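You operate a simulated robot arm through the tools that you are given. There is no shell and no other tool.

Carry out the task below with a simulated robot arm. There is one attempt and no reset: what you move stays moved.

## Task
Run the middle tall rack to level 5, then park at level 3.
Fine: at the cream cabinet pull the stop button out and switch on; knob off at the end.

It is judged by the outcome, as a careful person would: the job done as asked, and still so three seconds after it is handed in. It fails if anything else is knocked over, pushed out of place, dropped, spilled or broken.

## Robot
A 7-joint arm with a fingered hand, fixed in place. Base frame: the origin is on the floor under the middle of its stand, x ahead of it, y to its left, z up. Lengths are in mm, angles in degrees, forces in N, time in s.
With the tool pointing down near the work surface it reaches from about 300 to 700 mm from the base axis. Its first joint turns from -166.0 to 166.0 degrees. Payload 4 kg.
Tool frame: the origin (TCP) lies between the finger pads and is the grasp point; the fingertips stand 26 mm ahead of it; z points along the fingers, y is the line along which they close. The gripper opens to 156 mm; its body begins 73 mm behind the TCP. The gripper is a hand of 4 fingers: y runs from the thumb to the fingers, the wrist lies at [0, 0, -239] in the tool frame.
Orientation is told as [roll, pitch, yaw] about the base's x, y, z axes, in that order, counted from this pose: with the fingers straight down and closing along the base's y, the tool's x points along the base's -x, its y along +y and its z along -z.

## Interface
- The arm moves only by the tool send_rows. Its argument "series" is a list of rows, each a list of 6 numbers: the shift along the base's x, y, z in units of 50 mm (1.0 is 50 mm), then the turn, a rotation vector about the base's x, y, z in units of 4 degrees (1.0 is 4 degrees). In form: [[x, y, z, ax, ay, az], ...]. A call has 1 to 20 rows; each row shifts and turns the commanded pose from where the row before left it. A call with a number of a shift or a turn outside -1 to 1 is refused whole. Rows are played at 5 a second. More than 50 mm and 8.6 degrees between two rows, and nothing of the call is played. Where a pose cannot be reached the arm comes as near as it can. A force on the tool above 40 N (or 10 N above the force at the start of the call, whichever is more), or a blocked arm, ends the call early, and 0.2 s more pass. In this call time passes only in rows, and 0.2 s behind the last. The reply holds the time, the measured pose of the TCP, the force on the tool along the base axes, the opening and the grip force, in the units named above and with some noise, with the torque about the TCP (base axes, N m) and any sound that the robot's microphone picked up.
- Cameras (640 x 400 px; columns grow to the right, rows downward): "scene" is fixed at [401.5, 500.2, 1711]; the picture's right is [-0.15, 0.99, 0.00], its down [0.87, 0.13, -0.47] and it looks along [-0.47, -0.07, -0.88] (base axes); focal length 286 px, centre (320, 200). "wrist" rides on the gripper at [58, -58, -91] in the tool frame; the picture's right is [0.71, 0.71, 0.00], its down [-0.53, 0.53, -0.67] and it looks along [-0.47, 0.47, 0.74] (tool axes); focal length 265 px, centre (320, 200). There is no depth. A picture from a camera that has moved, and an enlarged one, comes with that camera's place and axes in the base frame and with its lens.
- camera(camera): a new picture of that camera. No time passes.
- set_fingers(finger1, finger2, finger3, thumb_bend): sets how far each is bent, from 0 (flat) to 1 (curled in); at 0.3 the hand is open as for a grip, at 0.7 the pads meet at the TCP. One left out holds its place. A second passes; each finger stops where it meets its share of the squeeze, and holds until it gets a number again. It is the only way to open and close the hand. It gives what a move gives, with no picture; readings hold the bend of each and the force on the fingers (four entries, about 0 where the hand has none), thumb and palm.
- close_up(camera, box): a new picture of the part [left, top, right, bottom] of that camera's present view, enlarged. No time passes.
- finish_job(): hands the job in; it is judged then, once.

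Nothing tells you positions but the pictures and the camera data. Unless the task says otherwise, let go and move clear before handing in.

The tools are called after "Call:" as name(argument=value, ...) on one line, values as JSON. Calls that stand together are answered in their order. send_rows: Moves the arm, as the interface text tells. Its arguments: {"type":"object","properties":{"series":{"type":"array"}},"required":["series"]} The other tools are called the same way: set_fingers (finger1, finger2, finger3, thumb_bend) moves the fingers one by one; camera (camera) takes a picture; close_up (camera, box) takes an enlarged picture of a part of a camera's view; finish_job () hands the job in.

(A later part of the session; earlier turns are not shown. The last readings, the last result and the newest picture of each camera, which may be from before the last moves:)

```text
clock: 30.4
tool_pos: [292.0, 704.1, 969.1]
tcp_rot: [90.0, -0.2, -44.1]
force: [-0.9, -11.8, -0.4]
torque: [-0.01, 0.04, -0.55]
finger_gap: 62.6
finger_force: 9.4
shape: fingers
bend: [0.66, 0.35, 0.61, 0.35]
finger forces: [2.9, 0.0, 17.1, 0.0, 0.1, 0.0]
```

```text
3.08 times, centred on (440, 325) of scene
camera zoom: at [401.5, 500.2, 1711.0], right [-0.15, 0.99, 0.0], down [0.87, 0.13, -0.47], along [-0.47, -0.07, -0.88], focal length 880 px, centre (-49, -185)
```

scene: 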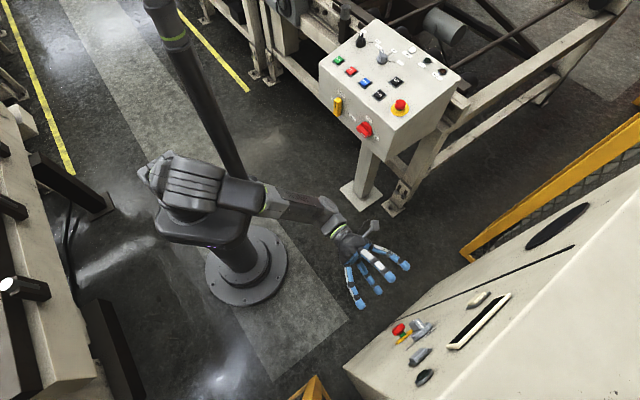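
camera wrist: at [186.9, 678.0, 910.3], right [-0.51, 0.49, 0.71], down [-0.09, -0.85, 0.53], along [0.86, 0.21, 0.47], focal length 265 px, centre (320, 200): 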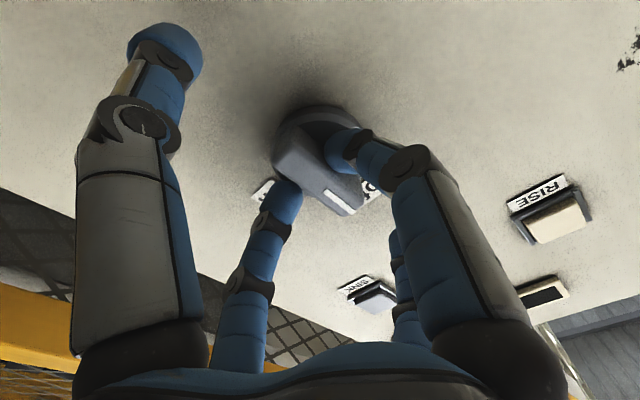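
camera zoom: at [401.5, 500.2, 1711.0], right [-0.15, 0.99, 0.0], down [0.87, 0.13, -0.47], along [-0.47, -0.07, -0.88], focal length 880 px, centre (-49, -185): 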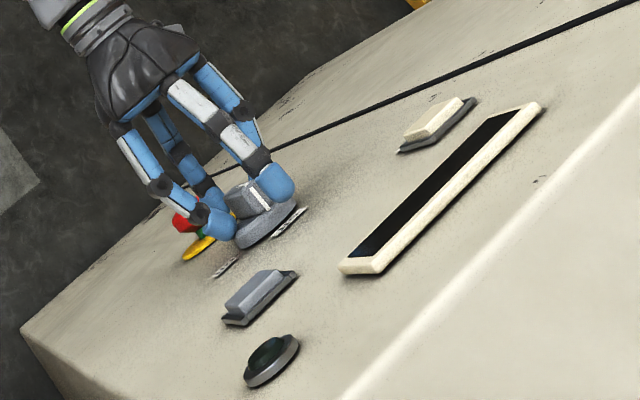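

Finger 3 is also pressing on the knob's disc, so the grip is uneven. I ease the two fingers, back off 4 mm and close again.

Call:
set_fingers(finger1=0.57, finger3=0.57)

Call:
send_rows(series=[[-0.041, -0.072, 0, 0, 0, 0]])

Call:
set_fingers(finger1=0.7, finger3=0.7)

Call:
camera(camera="wrist")

```text
clock: 31.4
tool_pos: [292.7, 705.1, 969.4]
tcp_rot: [90.0, -0.1, -44.0]
force: [0.1, 0.0, -0.1]
torque: [0.02, -0.01, 0.0]
finger_gap: 68.6
finger_force: 0.1
shape: fingers
bend: [0.56, 0.35, 0.56, 0.35]
finger forces: [0.1, 0.0, 0.1, 0.0, 0.1, 0.1]
```

```text
clock: 31.8
tool_pos: [290.5, 700.3, 970.1]
tcp_rot: [90.1, 0.0, -43.9]
force: [-0.9, -0.2, 0.1]
torque: [-0.02, -0.01, 0.0]
finger_gap: 68.7
finger_force: 0.1
shape: fingers
bend: [0.56, 0.35, 0.56, 0.35]
finger forces: [0.0, 0.1, 0.1, 0.1, 0.0, 0.0]
```

```text
clock: 32.8
tool_pos: [290.5, 700.6, 969.0]
tcp_rot: [90.0, 0.0, -44.1]
force: [0.1, 0.7, 0.1]
torque: [-0.01, 0.03, -0.01]
finger_gap: 63.0
finger_force: 3.5
shape: fingers
bend: [0.66, 0.35, 0.66, 0.35]
finger forces: [3.5, 0.0, 3.3, 0.0, 0.0, 0.0]
```

```text
taken
camera wrist: at [184.6, 674.9, 910.4], right [-0.51, 0.49, 0.71], down [-0.09, -0.85, 0.53], along [0.86, 0.21, 0.47], focal length 265 px, centre (320, 200)
```

wrist: 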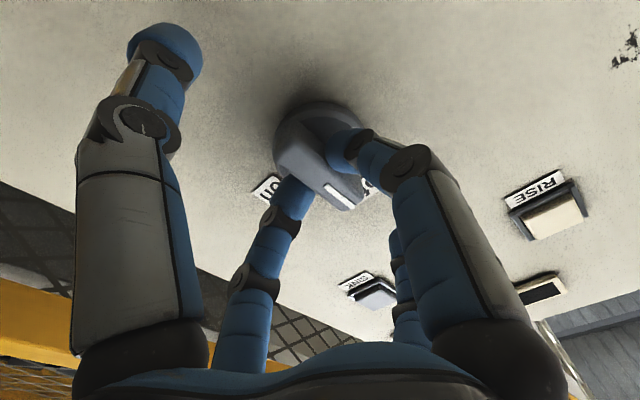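

The bar is now gripped evenly. I firm up the grip a little and turn clockwise 20° to see whether the knob follows.

Call:
set_fingers(finger1=0.8, finger3=0.8)

Call:
send_rows(series=[[0, 0, 0, 0.869, 0.899, 0], [0, 0, 0, 0.869, 0.899, 0], [0, 0, 0, 0.869, 0.899, 0], [0, 0, 0, 0.869, 0.899, 0]])

Call:
camera(camera="wrist")

Call:
close_up(camera="scene", box=[360, 260, 520, 390])

```text
clock: 33.8
tool_pos: [291.2, 699.2, 969.1]
tcp_rot: [90.0, -0.1, -44.0]
force: [3.7, 3.6, 0.3]
torque: [-0.01, 0.01, 0.02]
finger_gap: 62.9
finger_force: 8.6
shape: fingers
bend: [0.66, 0.35, 0.66, 0.35]
finger forces: [8.5, 0.0, 8.3, 0.1, 0.0, 0.0]
```

```text
clock: 34.8
tool_pos: [290.0, 700.0, 968.7]
tcp_rot: [90.0, 20.0, -44.1]
force: [4.4, 3.0, 0.5]
torque: [-0.02, 0.02, -0.02]
finger_gap: 59.9
finger_force: 8.1
shape: fingers
bend: [0.66, 0.35, 0.66, 0.35]
finger forces: [8.0, 0.1, 8.6, 0.1, 0.1, 0.0]
```

```text
taken
camera wrist: at [172.8, 686.6, 933.6], right [-0.3, 0.29, 0.91], down [0.02, -0.95, 0.31], along [0.95, 0.11, 0.28], focal length 265 px, centre (320, 200)
```

wrist: 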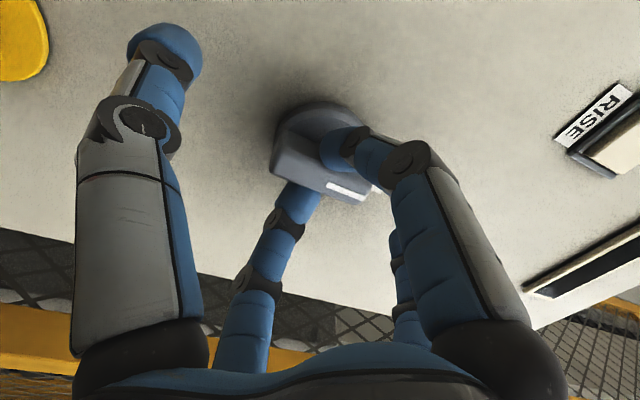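

```text
3.08 times, centred on (440, 325) of scene
camera zoom: at [401.5, 500.2, 1711.0], right [-0.15, 0.99, 0.0], down [0.87, 0.13, -0.47], along [-0.47, -0.07, -0.88], focal length 880 px, centre (-49, -185)
```

zoom: 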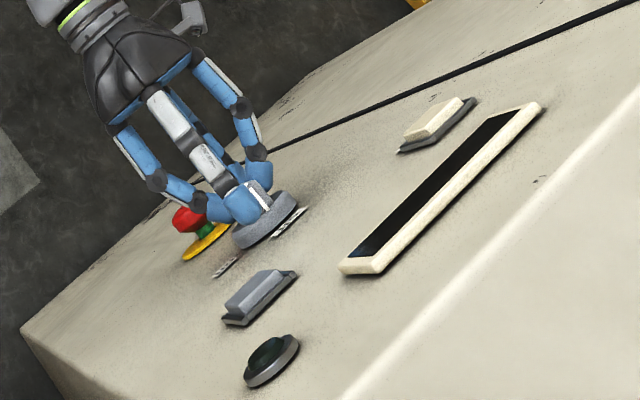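

I check whether the knob actually followed.

Call:
close_up(camera="wrist", box=[240, 80, 400, 210])

Call:
close_up(camera="scene", box=[400, 300, 450, 340])

```text
3.08 times, centred on (320, 145) of wrist
camera zoom: at [172.8, 686.6, 933.6], right [-0.3, 0.29, 0.91], down [0.02, -0.95, 0.31], along [0.95, 0.11, 0.28], focal length 817 px, centre (320, 369)
```

zoom: 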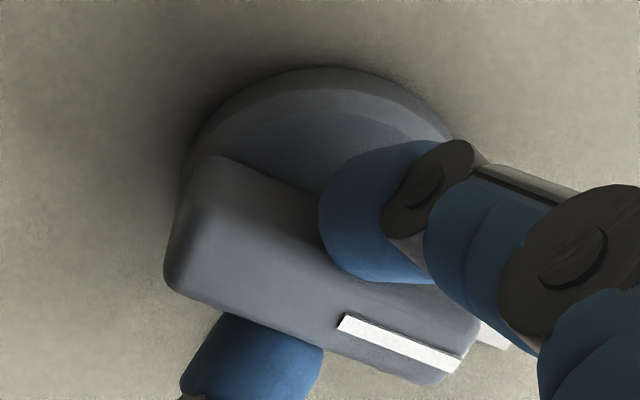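

```text
10.00 times, centred on (425, 320) of scene
camera zoom: at [401.5, 500.2, 1711.0], right [-0.15, 0.99, 0.0], down [0.87, 0.13, -0.47], along [-0.47, -0.07, -0.88], focal length 2859 px, centre (-730, -1000)
```

zoom: 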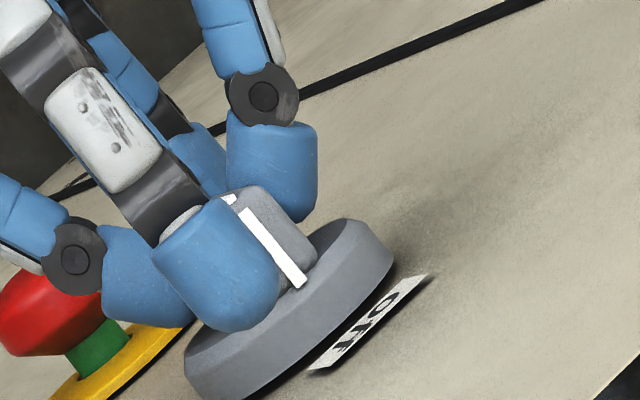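

The knob has not moved yet; the fingers have slid round into a better lever position on the bar. I continue turning clockwise in small steps and watch.

Call:
send_rows(series=[[0, 0, 0, 0.869, 0.899, 0], [0, 0, 0, 0.869, 0.899, 0], [0, 0, 0, 0.869, 0.899, 0], [0, 0, 0, 0.869, 0.899, 0]])

Call:
close_up(camera="wrist", box=[220, 60, 420, 220])

Call:
close_up(camera="scene", box=[395, 290, 455, 340])

```text
clock: 35.8
tool_pos: [290.8, 700.8, 970.1]
tcp_rot: [90.2, 40.0, -43.9]
force: [5.4, 5.7, -0.4]
torque: [-0.02, 0.01, 0.04]
finger_gap: 59.6
finger_force: 7.7
shape: fingers
bend: [0.66, 0.35, 0.66, 0.35]
finger forces: [8.5, 0.1, 8.0, 0.0, 0.0, 0.0]
```

```text
2.50 times, centred on (320, 140) of wrist
camera zoom: at [167.0, 691.6, 961.4], right [-0.06, 0.06, 1.0], down [0.07, -1.0, 0.06], along [1.0, 0.07, 0.06], focal length 664 px, centre (320, 350)
```

zoom: 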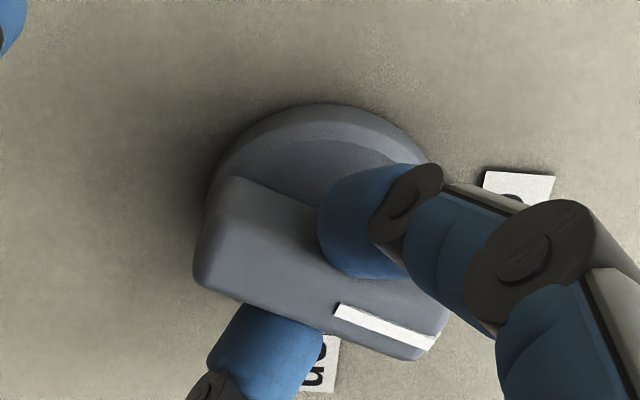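

```text
8.00 times, centred on (425, 315) of scene
camera zoom: at [401.5, 500.2, 1711.0], right [-0.15, 0.99, 0.0], down [0.87, 0.13, -0.47], along [-0.47, -0.07, -0.88], focal length 2287 px, centre (-520, -720)
```

zoom: 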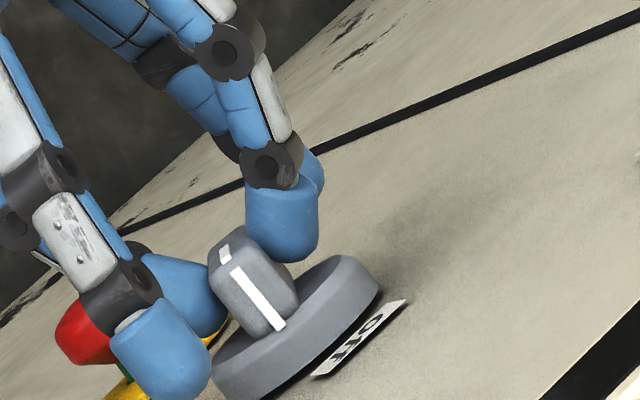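

The knob is now following, about 20° behind the hand. I carry on clockwise.

Call:
send_rows(series=[[0, 0, 0, 0.869, 0.899, 0], [0, 0, 0, 0.869, 0.899, 0], [0, 0, 0, 0.869, 0.899, 0], [0, 0, 0, 0.869, 0.899, 0], [0, 0, 0, 0.869, 0.899, 0], [0, 0, 0, 0.869, 0.899, 0], [0, 0, 0, 0.869, 0.899, 0], [0, 0, 0, 0.869, 0.899, 0], [0, 0, 0, 0.869, 0.899, 0], [0, 0, 0, 0.869, 0.899, 0]])

Call:
camera(camera="wrist")

Call:
close_up(camera="scene", box=[395, 290, 455, 340])

```text
clock: 38.0
tool_pos: [290.3, 699.4, 968.3]
tcp_rot: [-131.0, 89.8, 94.9]
force: [3.5, 5.2, 3.5]
torque: [0.05, -0.05, 0.0]
finger_gap: 59.3
finger_force: 8.5
shape: fingers
bend: [0.66, 0.35, 0.67, 0.35]
finger forces: [10.1, 0.1, 6.9, 0.0, 0.0, 0.1]
```

```text
taken
camera wrist: at [184.1, 674.9, 1026.3], right [0.51, -0.49, 0.71], down [-0.09, -0.84, -0.53], along [0.86, 0.21, -0.47], focal length 265 px, centre (320, 200)
```

wrist: 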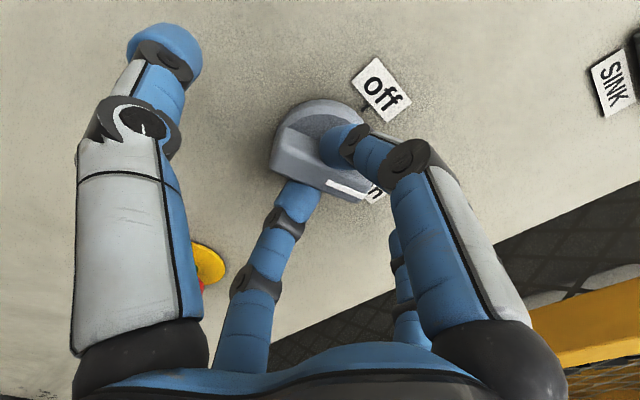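

```text
8.00 times, centred on (425, 315) of scene
camera zoom: at [401.5, 500.2, 1711.0], right [-0.15, 0.99, 0.0], down [0.87, 0.13, -0.47], along [-0.47, -0.07, -0.88], focal length 2287 px, centre (-520, -720)
```

zoom: 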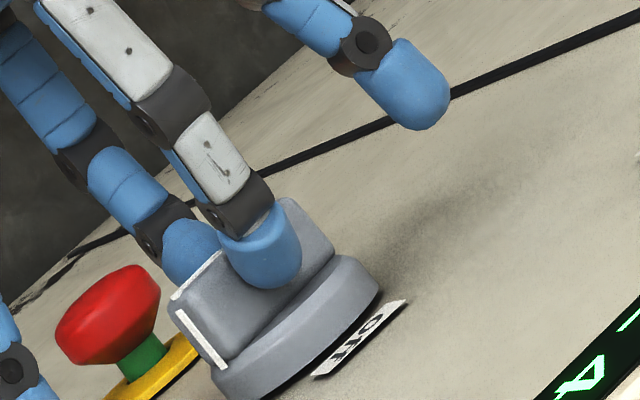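

The display has come on already. I look at it, then finish turning the knob to the "on" mark.

Call:
close_up(camera="scene", box=[440, 280, 520, 360])

Call:
send_rows(series=[[0, 0, 0, 0.869, 0.899, 0], [0, 0, 0, 0.869, 0.899, 0], [0, 0, 0, 0.869, 0.899, 0], [0, 0, 0, 0.869, 0.899, 0]])

Call:
close_up(camera="wrist", box=[220, 60, 420, 220])

Call:
close_up(camera="scene", box=[395, 280, 525, 390])

```text
5.00 times, centred on (480, 320) of scene
camera zoom: at [401.5, 500.2, 1711.0], right [-0.15, 0.99, 0.0], down [0.87, 0.13, -0.47], along [-0.47, -0.07, -0.88], focal length 1430 px, centre (-480, -400)
```

zoom: 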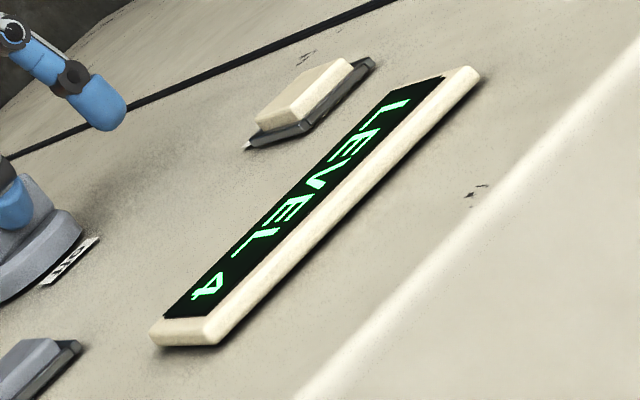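

```text
clock: 39.0
tool_pos: [290.1, 699.3, 968.6]
tcp_rot: [-90.0, 69.9, 135.8]
force: [2.1, 3.6, 2.6]
torque: [0.07, -0.06, 0.01]
finger_gap: 58.4
finger_force: 8.7
shape: fingers
bend: [0.66, 0.35, 0.67, 0.35]
finger forces: [10.2, 0.1, 7.2, 0.0, 0.0, 0.0]
```

```text
2.50 times, centred on (320, 140) of wrist
camera zoom: at [201.3, 658.6, 1042.5], right [0.65, -0.63, 0.42], down [-0.24, -0.7, -0.68], along [0.72, 0.34, -0.61], focal length 664 px, centre (320, 350)
```

zoom: 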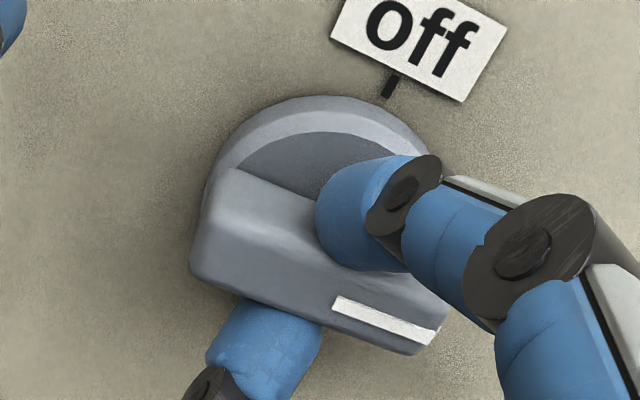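

```text
3.64 times, centred on (460, 335) of scene
camera zoom: at [401.5, 500.2, 1711.0], right [-0.15, 0.99, 0.0], down [0.87, 0.13, -0.47], along [-0.47, -0.07, -0.88], focal length 1040 px, centre (-189, -291)
```

zoom: 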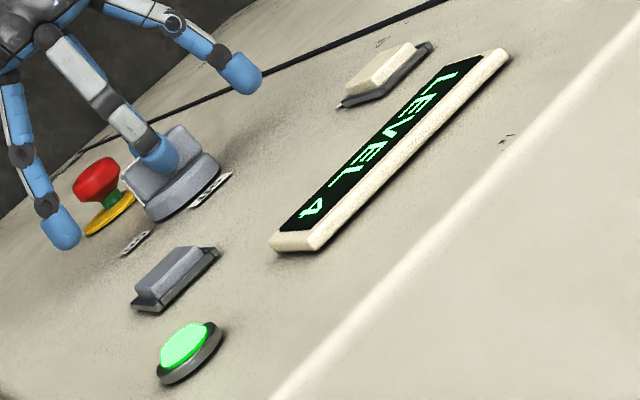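

The display reads "LEVEL 4" and the lamp is green: the power is on. I let go of the knob gently and back off to check it points at "on".

Call:
set_fingers(finger1=0.45, finger3=0.45)

Call:
send_rows(series=[[-0.278, -0.288, 0, 0, 0, 0], [-0.278, -0.288, 0, 0, 0, 0], [-0.278, -0.288, 0, 0, 0, 0], [-0.278, -0.288, 0, 0, 0, 0], [-0.278, -0.288, 0, 0, 0, 0]])

Call:
camera(camera="wrist")

Call:
camera(camera="scene")

Call:
close_up(camera="scene", box=[390, 280, 520, 390])

```text
clock: 40.0
tool_pos: [289.4, 699.8, 968.2]
tcp_rot: [-90.2, 69.9, 135.8]
force: [-0.1, -0.6, -0.9]
torque: [0.02, 0.0, 0.01]
finger_gap: 79.8
finger_force: 0.1
shape: fingers
bend: [0.45, 0.35, 0.45, 0.35]
finger forces: [0.0, 0.1, 0.1, 0.0, 0.1, 0.0]
```

```text
clock: 41.2
tool_pos: [222.1, 626.7, 968.9]
tcp_rot: [-90.2, 69.9, 135.7]
force: [0.2, -0.3, -0.7]
torque: [0.03, -0.01, 0.03]
finger_gap: 79.8
finger_force: 0.0
shape: fingers
bend: [0.45, 0.35, 0.45, 0.35]
finger forces: [0.1, 0.1, 0.0, 0.0, 0.1, 0.0]
```

```text
taken
camera wrist: at [132.0, 585.0, 1042.4], right [0.65, -0.63, 0.42], down [-0.24, -0.7, -0.68], along [0.72, 0.34, -0.6], focal length 265 px, centre (320, 200)
```

wrist: 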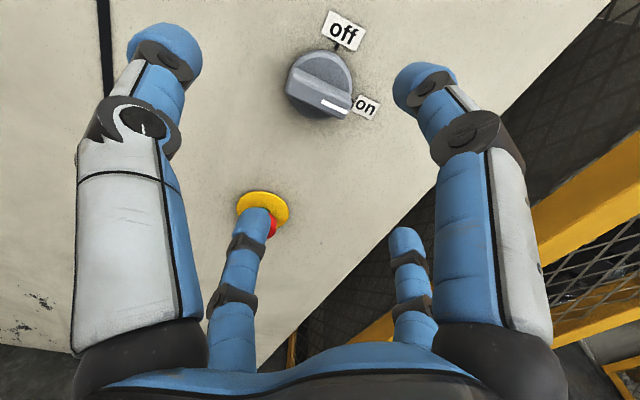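

```text
taken
```

scene: 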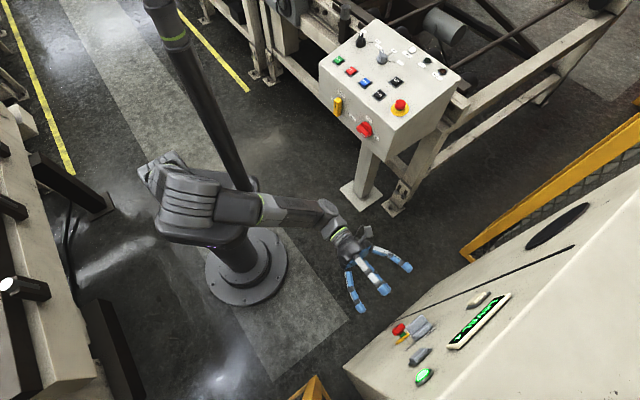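

```text
3.64 times, centred on (455, 335) of scene
camera zoom: at [401.5, 500.2, 1711.0], right [-0.15, 0.99, 0.0], down [0.87, 0.13, -0.47], along [-0.47, -0.07, -0.88], focal length 1040 px, centre (-171, -291)
```

zoom: 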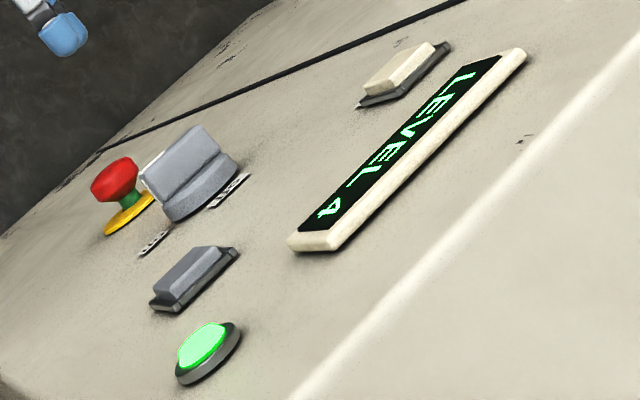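

The knob points at "on", lamp green, display "LEVEL 4". Next I bring the hand in front of RISE (u≈−356, z≈1133), turning it back to the upright roll on the way, well clear of the panel.

Call:
send_rows(series=[[-0.0575, 0.0556, 0.164, -0.956, -0.989, 0], [-0.0575, 0.0556, 0.164, -0.956, -0.989, 0], [-0.0575, 0.0556, 0.164, -0.956, -0.989, 0], [-0.0575, 0.0556, 0.164, -0.956, -0.989, 0], [-0.0575, 0.0556, 0.164, -0.956, -0.989, 0], [-0.0575, 0.0556, 0.164, -0.956, -0.989, 0], [-0.0575, 0.0556, 0.164, -0.956, -0.989, 0], [-0.0575, 0.0556, 0.164, -0.956, -0.989, 0], [-0.0575, 0.0556, 0.164, -0.956, -0.989, 0], [-0.0575, 0.0556, 0.164, -0.956, -0.989, 0], [-0.0575, 0.0556, 0.164, -0.956, -0.989, 0], [-0.0575, 0.0556, 0.164, -0.956, -0.989, 0], [-0.0575, 0.0556, 0.164, -0.956, -0.989, 0], [-0.0575, 0.0556, 0.164, -0.956, -0.989, 0], [-0.0575, 0.0556, 0.164, -0.956, -0.989, 0], [-0.0575, 0.0556, 0.164, -0.956, -0.989, 0], [-0.0575, 0.0556, 0.164, -0.956, -0.989, 0], [-0.0575, 0.0556, 0.164, -0.956, -0.989, 0], [-0.0575, 0.0556, 0.164, -0.956, -0.989, 0], [-0.0575, 0.0556, 0.164, -0.956, -0.989, 0]])

Call:
set_fingers(finger1=0.7, finger2=0.7, finger3=0.7, thumb_bend=0.7)

Call:
camera(camera="wrist")

Call:
camera(camera="scene")

```text
clock: 45.4
tool_pos: [164.0, 684.3, 1134.2]
tcp_rot: [90.1, -0.1, -43.9]
force: [0.7, 0.5, 0.8]
torque: [0.0, 0.01, -0.01]
finger_gap: 79.9
finger_force: 0.0
shape: fingers
bend: [0.45, 0.35, 0.45, 0.35]
finger forces: [0.1, 0.1, 0.1, 0.0, 0.0, 0.0]
```

```text
clock: 46.4
tool_pos: [163.4, 684.8, 1132.1]
tcp_rot: [90.2, 0.0, -43.8]
force: [-0.4, -0.1, 0.2]
torque: [0.01, -0.02, 0.01]
finger_gap: 0.0
finger_force: 0.0
shape: fingers
bend: [0.7, 0.68, 0.7, 0.69]
finger forces: [0.0, 0.0, 0.0, 0.1, 0.1, 0.0]
```

```text
taken
camera wrist: at [57.1, 659.0, 1074.3], right [-0.51, 0.49, 0.71], down [-0.08, -0.85, 0.53], along [0.86, 0.21, 0.47], focal length 265 px, centre (320, 200)
```

wrist: 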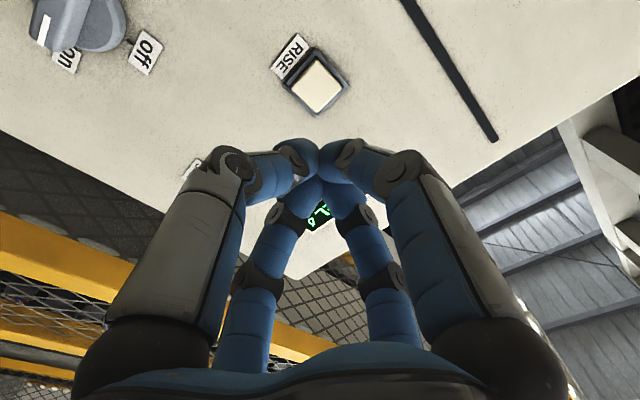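

```text
taken
```

scene: 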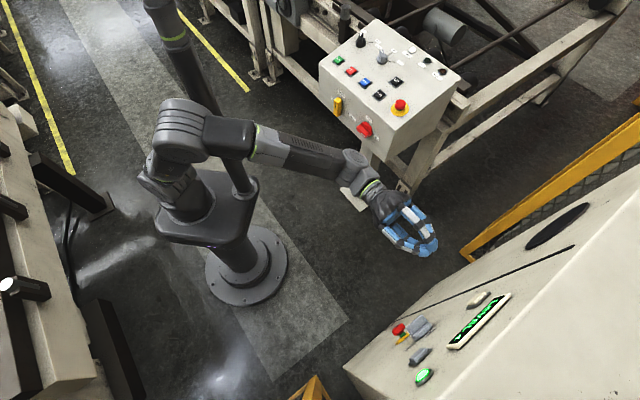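

RISE is straight ahead, about 3 mm below the tool axis, and the closed fingertips form a compact tip. I approach to about 30 mm from the button and check alignment.

Call:
send_rows(series=[[0.292, 0.302, -0.016, 0, 0, 0], [0.292, 0.302, -0.016, 0, 0, 0], [0.292, 0.302, -0.016, 0, 0, 0], [0.292, 0.302, -0.016, 0, 0, 0]])

Call:
camera(camera="wrist")

Call:
close_up(camera="scene", box=[420, 250, 540, 360])

```text
clock: 47.4
tool_pos: [221.1, 745.4, 1126.8]
tcp_rot: [90.1, -0.1, -43.9]
force: [0.0, 0.3, -0.5]
torque: [0.0, 0.03, 0.01]
finger_gap: 0.0
finger_force: 0.1
shape: fingers
bend: [0.7, 0.68, 0.7, 0.69]
finger forces: [0.0, 0.0, 0.0, 0.0, 0.0, 0.0]
```

```text
taken
camera wrist: at [115.5, 719.4, 1069.8], right [-0.51, 0.49, 0.71], down [-0.09, -0.85, 0.53], along [0.86, 0.21, 0.47], focal length 265 px, centre (320, 200)
```

wrist: 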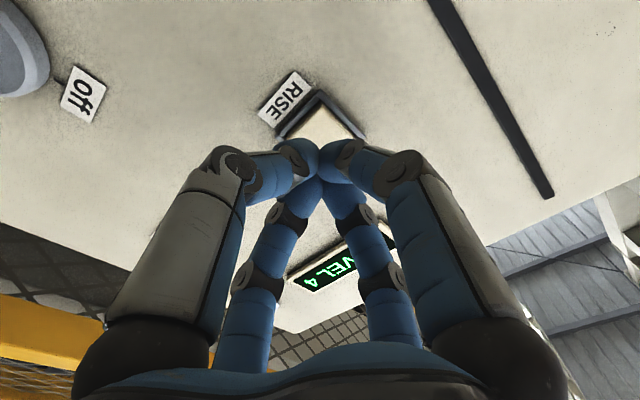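

```text
3.64 times, centred on (480, 305) of scene
camera zoom: at [401.5, 500.2, 1711.0], right [-0.15, 0.99, 0.0], down [0.87, 0.13, -0.47], along [-0.47, -0.07, -0.88], focal length 1040 px, centre (-262, -182)
```

zoom: 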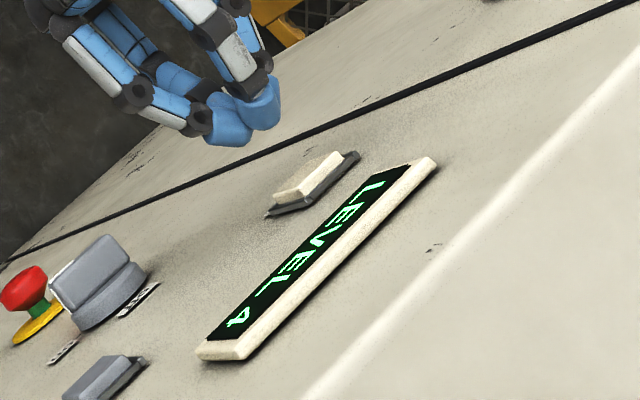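

Both views line up and the display still reads LEVEL 4. I advance 22 mm to just short of the button.

Call:
send_rows(series=[[0.0765, 0.079, 0.005, 0, 0, 0], [0.0765, 0.079, 0.005, 0, 0, 0], [0.0765, 0.079, 0.005, 0, 0, 0], [0.0765, 0.079, 0.005, 0, 0, 0]])

Call:
close_up(camera="scene", box=[430, 260, 530, 350])

Call:
close_up(camera="wrist", box=[230, 80, 430, 320])

```text
clock: 48.4
tool_pos: [235.9, 760.8, 1129.5]
tcp_rot: [89.9, -0.1, -43.9]
force: [-0.4, -0.1, -0.7]
torque: [-0.02, 0.02, 0.03]
finger_gap: 0.0
finger_force: 0.1
shape: fingers
bend: [0.7, 0.68, 0.7, 0.69]
finger forces: [0.1, 0.0, 0.1, 0.0, 0.0, 0.0]
```

```text
4.44 times, centred on (480, 305) of scene
camera zoom: at [401.5, 500.2, 1711.0], right [-0.15, 0.99, 0.0], down [0.87, 0.13, -0.47], along [-0.47, -0.07, -0.88], focal length 1271 px, centre (-391, -267)
```

zoom: 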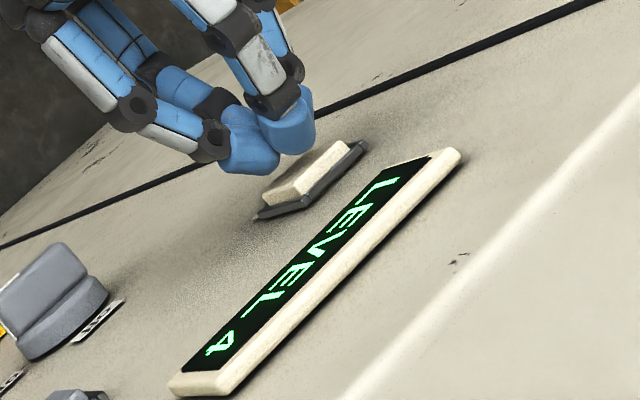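

```text
1.67 times, centred on (330, 200) of wrist
camera zoom: at [130.5, 735.4, 1071.4], right [-0.51, 0.49, 0.71], down [-0.08, -0.85, 0.53], along [0.86, 0.21, 0.47], focal length 442 px, centre (303, 200)
```

zoom: 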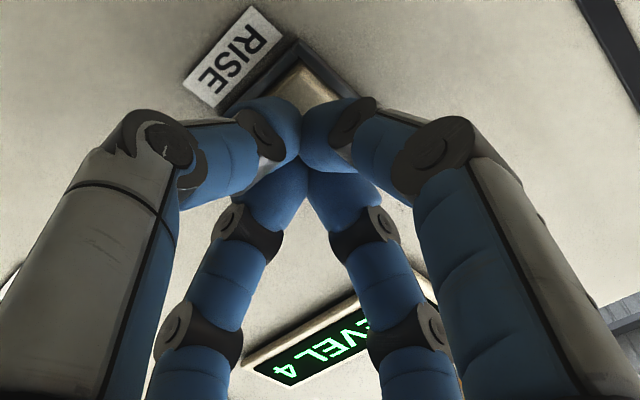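

The tip is a few millimetres from the cap. I press forward in small steps now, checking the force and the display each time.

Call:
send_rows(series=[[0.042, 0.043, 0, 0, 0, 0], [0.028, 0.029, 0, 0, 0, 0]])

Call:
close_up(camera="scene", box=[430, 260, 530, 350])

```text
clock: 49.0
tool_pos: [240.2, 763.4, 1129.9]
tcp_rot: [89.9, 0.0, -43.9]
force: [1.0, -0.7, -0.4]
torque: [0.01, 0.0, 0.02]
finger_gap: 0.1
finger_force: 0.0
shape: fingers
bend: [0.7, 0.68, 0.7, 0.69]
finger forces: [0.0, 0.0, 0.0, 0.1, 0.1, 0.0]
```

```text
4.44 times, centred on (480, 305) of scene
camera zoom: at [401.5, 500.2, 1711.0], right [-0.15, 0.99, 0.0], down [0.87, 0.13, -0.47], along [-0.47, -0.07, -0.88], focal length 1271 px, centre (-391, -267)
```

zoom: 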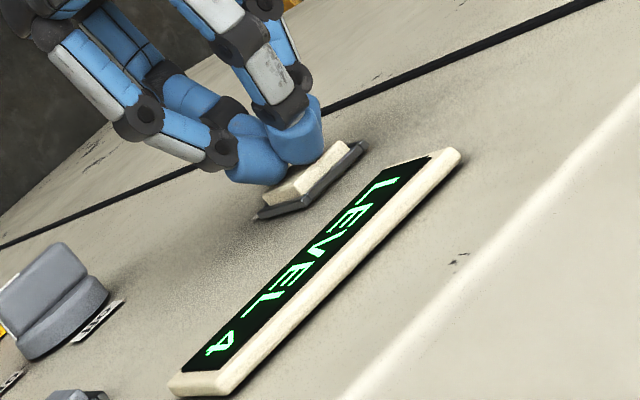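

Call:
send_rows(series=[[0.042, 0.043, 0, 0, 0, 0]])

Call:
close_up(camera="scene", box=[430, 260, 530, 350])

```text
clock: 49.4
tool_pos: [242.5, 765.4, 1130.2]
tcp_rot: [90.2, 0.0, -43.9]
force: [-0.7, -0.3, -0.2]
torque: [-0.02, -0.02, 0.01]
finger_gap: 0.0
finger_force: 1.8
shape: fingers
bend: [0.7, 0.68, 0.7, 0.69]
finger forces: [0.0, 2.8, 0.0, 0.0, 0.0, 0.0]
```

```text
4.44 times, centred on (480, 305) of scene
camera zoom: at [401.5, 500.2, 1711.0], right [-0.15, 0.99, 0.0], down [0.87, 0.13, -0.47], along [-0.47, -0.07, -0.88], focal length 1271 px, centre (-391, -267)
```

zoom: 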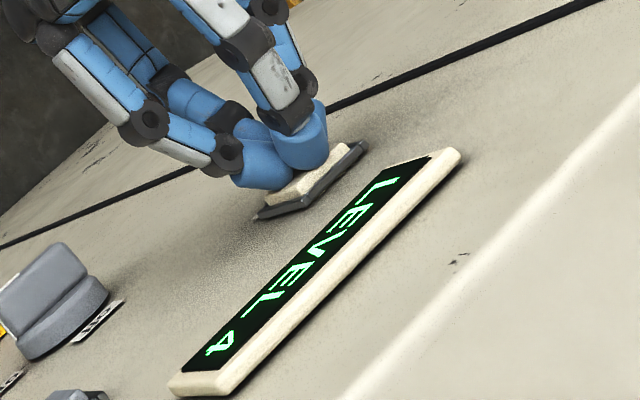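

Finger 2 has touched the cap (about 3 N). I press 2 mm further.

Call:
send_rows(series=[[0.028, 0.029, 0, 0, 0, 0]])

Call:
close_up(camera="scene", box=[430, 260, 530, 350])

```text
clock: 49.8
tool_pos: [241.5, 767.9, 1129.8]
tcp_rot: [90.0, 0.0, -43.9]
force: [-1.8, -3.0, 0.2]
torque: [0.05, -0.01, -0.02]
finger_gap: 0.0
finger_force: 2.0
shape: fingers
bend: [0.7, 0.68, 0.7, 0.69]
finger forces: [0.1, 3.9, 0.0, 0.0, 0.0, 0.1]
heard: click
```

```text
4.44 times, centred on (480, 305) of scene
camera zoom: at [401.5, 500.2, 1711.0], right [-0.15, 0.99, 0.0], down [0.87, 0.13, -0.47], along [-0.47, -0.07, -0.88], focal length 1271 px, centre (-391, -267)
```

zoom: 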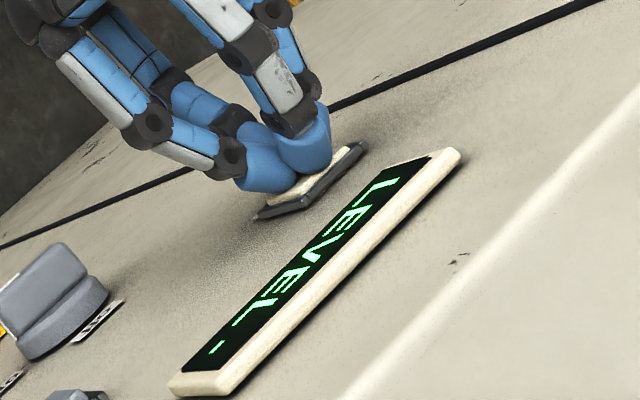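

A click, and the display now shows "LEVEL –": the rack is moving between levels. I hold for one short step and look again.

Call:
send_rows(series=[[0, 0, 0, 0, 0, 0]])

Call:
close_up(camera="scene", box=[430, 260, 530, 350])

Call:
camera(camera="scene")

```text
clock: 50.2
tool_pos: [241.6, 766.8, 1130.6]
tcp_rot: [90.1, 0.0, -43.9]
force: [-1.1, -1.5, 0.6]
torque: [0.0, -0.04, -0.05]
finger_gap: 0.0
finger_force: 2.4
shape: fingers
bend: [0.7, 0.68, 0.7, 0.69]
finger forces: [0.0, 4.3, 0.0, 0.0, 0.0, 0.0]
```

```text
4.44 times, centred on (480, 305) of scene
camera zoom: at [401.5, 500.2, 1711.0], right [-0.15, 0.99, 0.0], down [0.87, 0.13, -0.47], along [-0.47, -0.07, -0.88], focal length 1271 px, centre (-391, -267)
```

zoom: 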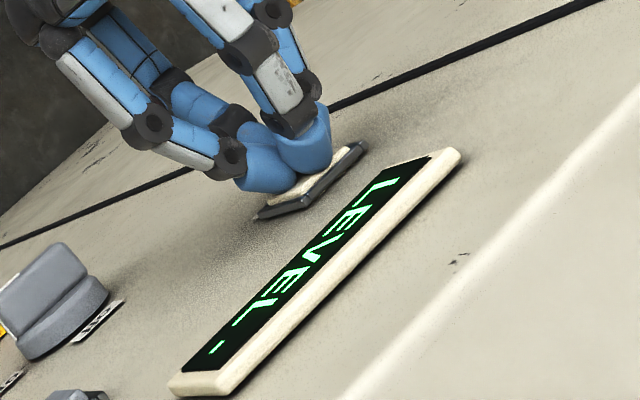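

```text
taken
```

scene: 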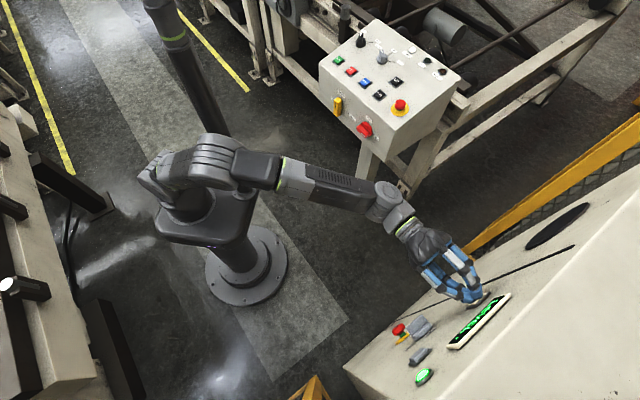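

Still between levels. I keep holding in short steps, checking the display each time.

Call:
send_rows(series=[[0, 0, 0, 0, 0, 0]])

Call:
close_up(camera="scene", box=[430, 260, 530, 350])

```text
clock: 50.6
tool_pos: [244.1, 765.8, 1129.5]
tcp_rot: [90.1, 0.0, -43.9]
force: [-2.3, -2.5, 0.7]
torque: [0.03, -0.02, -0.04]
finger_gap: 0.1
finger_force: 1.9
shape: fingers
bend: [0.7, 0.68, 0.7, 0.69]
finger forces: [0.0, 4.2, 0.0, 0.0, 0.1, 0.0]
```

```text
4.44 times, centred on (480, 305) of scene
camera zoom: at [401.5, 500.2, 1711.0], right [-0.15, 0.99, 0.0], down [0.87, 0.13, -0.47], along [-0.47, -0.07, -0.88], focal length 1271 px, centre (-391, -267)
```

zoom: 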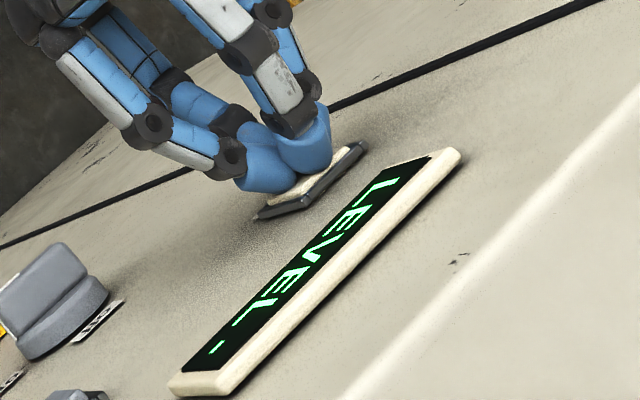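

Call:
send_rows(series=[[0, 0, 0, 0, 0, 0]])

Call:
close_up(camera="scene", box=[430, 260, 530, 350])

```text
clock: 51.0
tool_pos: [242.9, 767.3, 1129.0]
tcp_rot: [90.1, 0.0, -43.9]
force: [-1.0, -1.7, 1.4]
torque: [0.03, -0.02, 0.0]
finger_gap: 0.0
finger_force: 2.1
shape: fingers
bend: [0.7, 0.68, 0.7, 0.69]
finger forces: [0.0, 4.3, 0.1, 0.0, 0.0, 0.0]
```

```text
4.44 times, centred on (480, 305) of scene
camera zoom: at [401.5, 500.2, 1711.0], right [-0.15, 0.99, 0.0], down [0.87, 0.13, -0.47], along [-0.47, -0.07, -0.88], focal length 1271 px, centre (-391, -267)
```

zoom: 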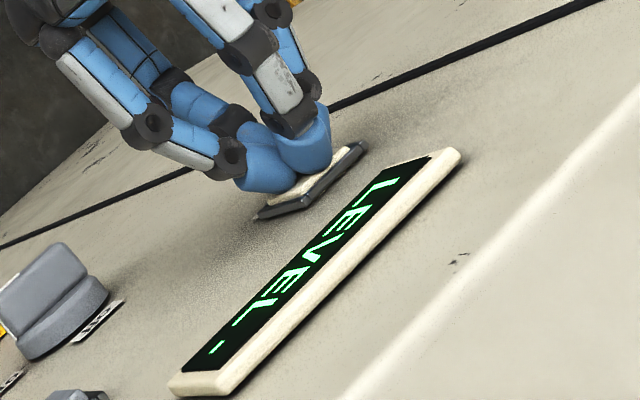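

Call:
send_rows(series=[[0, 0, 0, 0, 0, 0]])

Call:
close_up(camera="scene", box=[430, 260, 530, 350])

```text
clock: 51.4
tool_pos: [243.6, 766.0, 1130.5]
tcp_rot: [90.2, 0.0, -43.9]
force: [-2.8, -1.5, 0.7]
torque: [0.04, -0.04, -0.02]
finger_gap: 0.0
finger_force: 2.1
shape: fingers
bend: [0.7, 0.68, 0.7, 0.69]
finger forces: [0.0, 4.1, 0.0, 0.0, 0.1, 0.0]
```

```text
4.44 times, centred on (480, 305) of scene
camera zoom: at [401.5, 500.2, 1711.0], right [-0.15, 0.99, 0.0], down [0.87, 0.13, -0.47], along [-0.47, -0.07, -0.88], focal length 1271 px, centre (-391, -267)
```

zoom: 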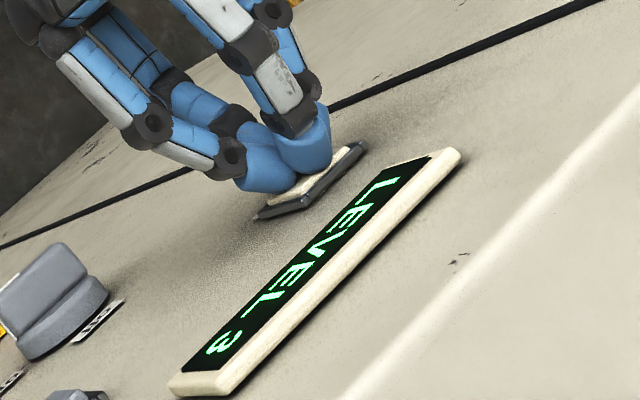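

The display has changed to a digit; I need to read it carefully before doing anything else.

Call:
close_up(camera="scene", box=[450, 325, 480, 350])

Call:
close_up(camera="wrist", box=[230, 200, 430, 340])

```text
16.00 times, centred on (465, 338) of scene
camera zoom: at [401.5, 500.2, 1711.0], right [-0.15, 0.99, 0.0], down [0.87, 0.13, -0.47], along [-0.47, -0.07, -0.88], focal length 4574 px, centre (-2000, -2000)
```

zoom: 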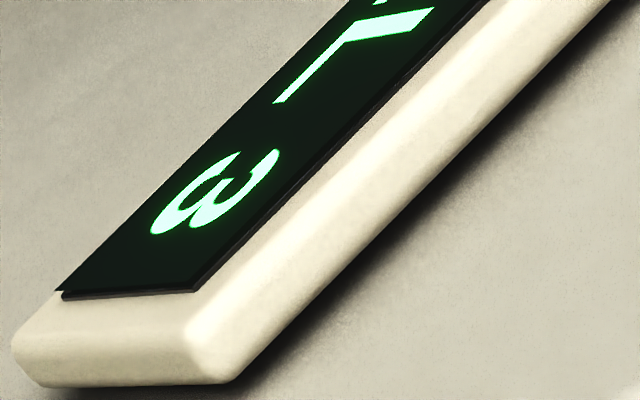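

```text
2.86 times, centred on (330, 270) of wrist
camera zoom: at [137.3, 741.9, 1071.5], right [-0.51, 0.49, 0.71], down [-0.08, -0.85, 0.53], along [0.86, 0.21, 0.47], focal length 758 px, centre (291, 0)
```

zoom: 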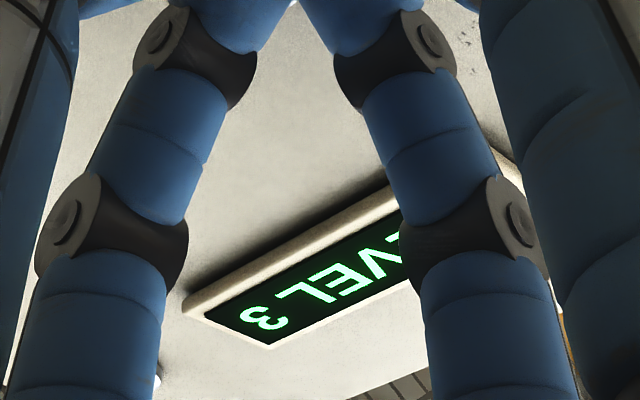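

It reads LEVEL 3: pressing RISE makes the number go down, so SINK must be the one that raises it. I release RISE now and watch whether the number stays.

Call:
send_rows(series=[[-0.14, -0.144, 0, 0, 0, 0], [-0.14, -0.144, 0, 0, 0, 0]])

Call:
close_up(camera="scene", box=[430, 260, 530, 350])

```text
clock: 52.0
tool_pos: [230.4, 753.1, 1130.6]
tcp_rot: [89.9, 0.0, -43.9]
force: [0.8, 0.1, 0.2]
torque: [0.02, -0.01, -0.04]
finger_gap: 0.0
finger_force: 0.1
shape: fingers
bend: [0.7, 0.68, 0.7, 0.69]
finger forces: [0.0, 0.1, 0.0, 0.0, 0.0, 0.0]
```

```text
4.44 times, centred on (480, 305) of scene
camera zoom: at [401.5, 500.2, 1711.0], right [-0.15, 0.99, 0.0], down [0.87, 0.13, -0.47], along [-0.47, -0.07, -0.88], focal length 1271 px, centre (-391, -267)
```

zoom: 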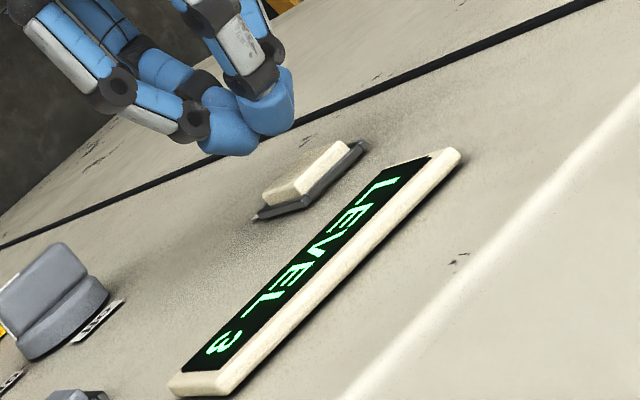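

LEVEL 3 holds with the button released. I back off a little and move across to SINK, 159 mm to the right at the same height.

Call:
send_rows(series=[[-0.278, -0.288, 0, 0, 0, 0], [-0.278, -0.288, 0, 0, 0, 0], [0.457, -0.442, 0, 0, 0, 0], [0.457, -0.442, 0, 0, 0, 0], [0.457, -0.442, 0, 0, 0, 0], [0.457, -0.442, 0, 0, 0, 0], [0.457, -0.442, 0, 0, 0, 0]])

Call:
camera(camera="wrist")

Call:
close_up(camera="scene", box=[400, 270, 530, 390])

```text
clock: 53.6
tool_pos: [317.6, 613.5, 1131.6]
tcp_rot: [90.0, 0.0, -43.8]
force: [0.1, 0.0, -0.2]
torque: [-0.02, 0.01, 0.0]
finger_gap: 0.0
finger_force: 0.1
shape: fingers
bend: [0.7, 0.68, 0.7, 0.69]
finger forces: [0.1, 0.1, 0.1, 0.0, 0.0, 0.0]
```

```text
taken
camera wrist: at [211.0, 588.2, 1072.0], right [-0.51, 0.49, 0.71], down [-0.08, -0.85, 0.53], along [0.86, 0.21, 0.47], focal length 265 px, centre (320, 200)
```

wrist: 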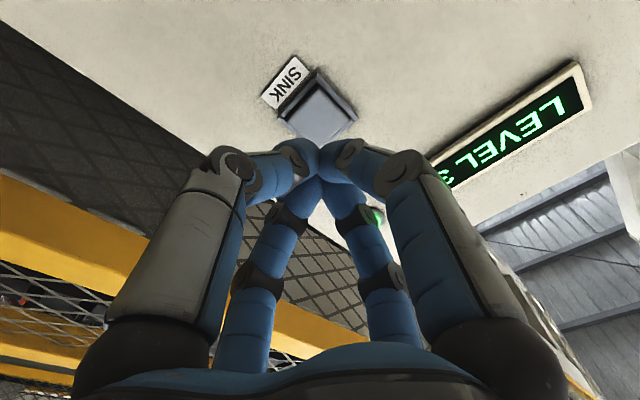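

```text
3.33 times, centred on (465, 330) of scene
camera zoom: at [401.5, 500.2, 1711.0], right [-0.15, 0.99, 0.0], down [0.87, 0.13, -0.47], along [-0.47, -0.07, -0.88], focal length 953 px, centre (-163, -233)
```

zoom: 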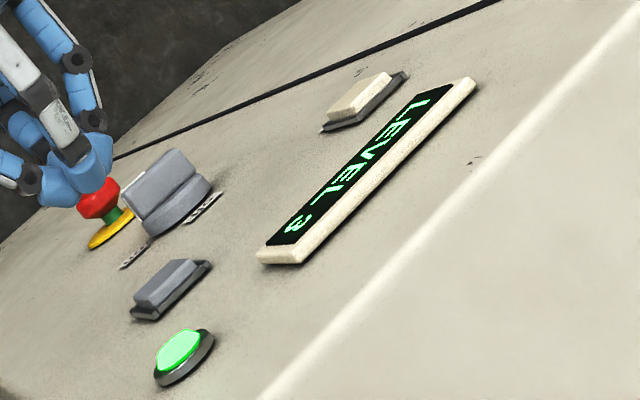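

SINK is straight ahead, maybe 2 mm to the left and below. I trim for that and advance to just short of contact.

Call:
send_rows(series=[[0.139, 0.155, -0.008, 0, 0, 0], [0.139, 0.155, -0.008, 0, 0, 0], [0.139, 0.155, -0.008, 0, 0, 0], [0.139, 0.155, -0.008, 0, 0, 0], [0.139, 0.155, -0.008, 0, 0, 0]])

Call:
camera(camera="wrist")

Call:
close_up(camera="scene", box=[400, 270, 530, 390])

```text
clock: 54.8
tool_pos: [351.2, 652.5, 1130.1]
tcp_rot: [90.0, 0.0, -43.9]
force: [-0.1, 0.1, -0.3]
torque: [-0.02, 0.0, 0.04]
finger_gap: 0.1
finger_force: 0.1
shape: fingers
bend: [0.7, 0.68, 0.7, 0.69]
finger forces: [0.0, 0.0, 0.0, 0.0, 0.0, 0.0]
```

```text
taken
camera wrist: at [245.8, 627.9, 1070.6], right [-0.51, 0.49, 0.71], down [-0.08, -0.85, 0.53], along [0.86, 0.21, 0.47], focal length 265 px, centre (320, 200)
```

wrist: 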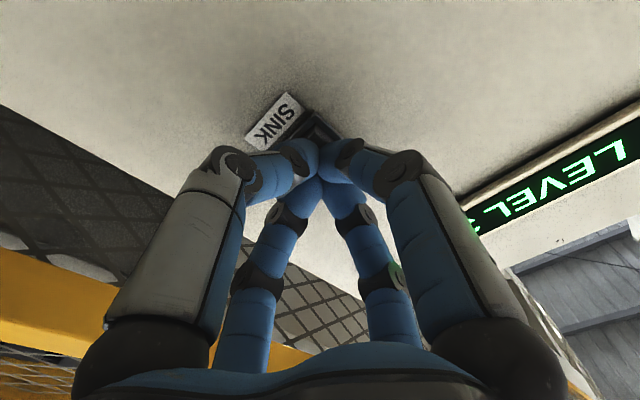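

```text
3.33 times, centred on (465, 330) of scene
camera zoom: at [401.5, 500.2, 1711.0], right [-0.15, 0.99, 0.0], down [0.87, 0.13, -0.47], along [-0.47, -0.07, -0.88], focal length 953 px, centre (-163, -233)
```

zoom: 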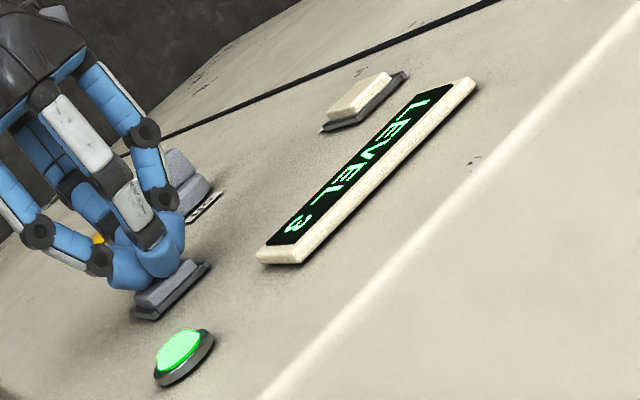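

The tip is right over SINK. I step forward until the button clicks.

Call:
send_rows(series=[[0.042, 0.043, 0, 0, 0, 0], [0.028, 0.029, 0, 0, 0, 0]])

Call:
close_up(camera="scene", box=[400, 270, 530, 390])

```text
clock: 55.4
tool_pos: [354.7, 656.9, 1128.2]
tcp_rot: [90.0, 0.0, -43.9]
force: [-2.5, -2.9, 0.1]
torque: [0.05, -0.02, -0.01]
finger_gap: 0.0
finger_force: 2.7
shape: fingers
bend: [0.7, 0.68, 0.7, 0.69]
finger forces: [0.0, 5.1, 0.0, 0.0, 0.1, 0.0]
heard: click
```

```text
3.33 times, centred on (465, 330) of scene
camera zoom: at [401.5, 500.2, 1711.0], right [-0.15, 0.99, 0.0], down [0.87, 0.13, -0.47], along [-0.47, -0.07, -0.88], focal length 953 px, centre (-163, -233)
```

zoom: 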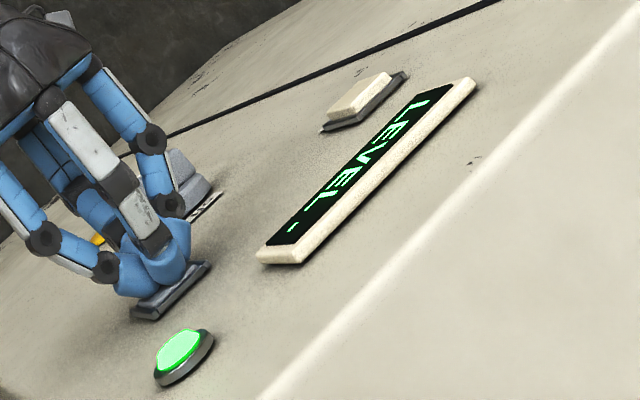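

Click, and the rack is moving again. I hold in short steps and read the display each time.

Call:
send_rows(series=[[0, 0, 0, 0, 0, 0], [0, 0, 0, 0, 0, 0]])

Call:
close_up(camera="scene", box=[440, 280, 520, 360])

```text
clock: 56.0
tool_pos: [355.1, 655.9, 1128.6]
tcp_rot: [90.0, 0.0, -43.8]
force: [-2.7, -2.8, 1.3]
torque: [0.04, -0.04, 0.02]
finger_gap: 0.1
finger_force: 2.4
shape: fingers
bend: [0.7, 0.68, 0.7, 0.69]
finger forces: [0.0, 5.0, 0.0, 0.0, 0.1, 0.0]
```

```text
5.00 times, centred on (480, 320) of scene
camera zoom: at [401.5, 500.2, 1711.0], right [-0.15, 0.99, 0.0], down [0.87, 0.13, -0.47], along [-0.47, -0.07, -0.88], focal length 1430 px, centre (-480, -400)
```

zoom: 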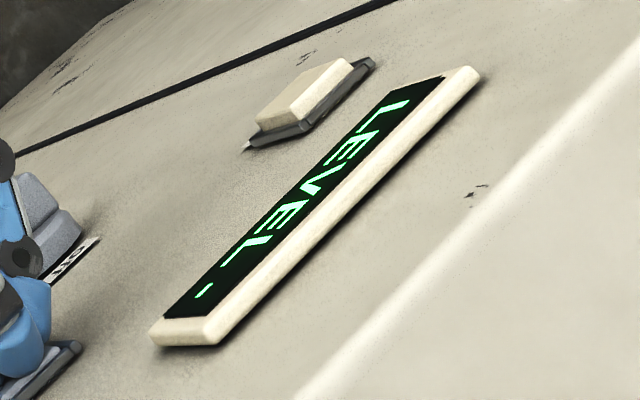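

Call:
send_rows(series=[[0, 0, 0, 0, 0, 0]])

Call:
close_up(camera="scene", box=[440, 280, 520, 360])

```text
clock: 56.4
tool_pos: [354.1, 655.1, 1128.6]
tcp_rot: [90.1, 0.0, -43.9]
force: [-3.2, -2.2, 1.0]
torque: [0.07, -0.01, 0.0]
finger_gap: 0.0
finger_force: 2.5
shape: fingers
bend: [0.7, 0.68, 0.7, 0.69]
finger forces: [0.0, 5.0, 0.1, 0.1, 0.0, 0.1]
```

```text
5.00 times, centred on (480, 320) of scene
camera zoom: at [401.5, 500.2, 1711.0], right [-0.15, 0.99, 0.0], down [0.87, 0.13, -0.47], along [-0.47, -0.07, -0.88], focal length 1430 px, centre (-480, -400)
```

zoom: 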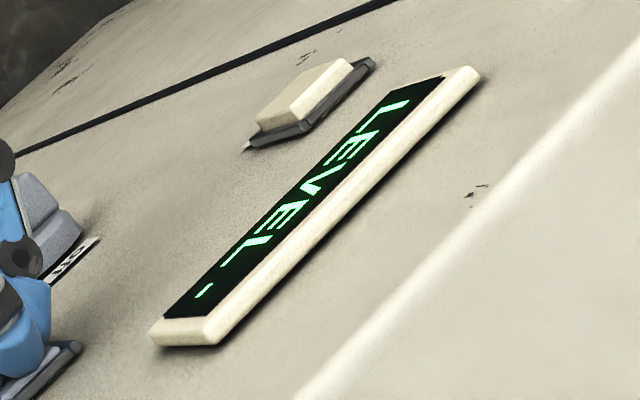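

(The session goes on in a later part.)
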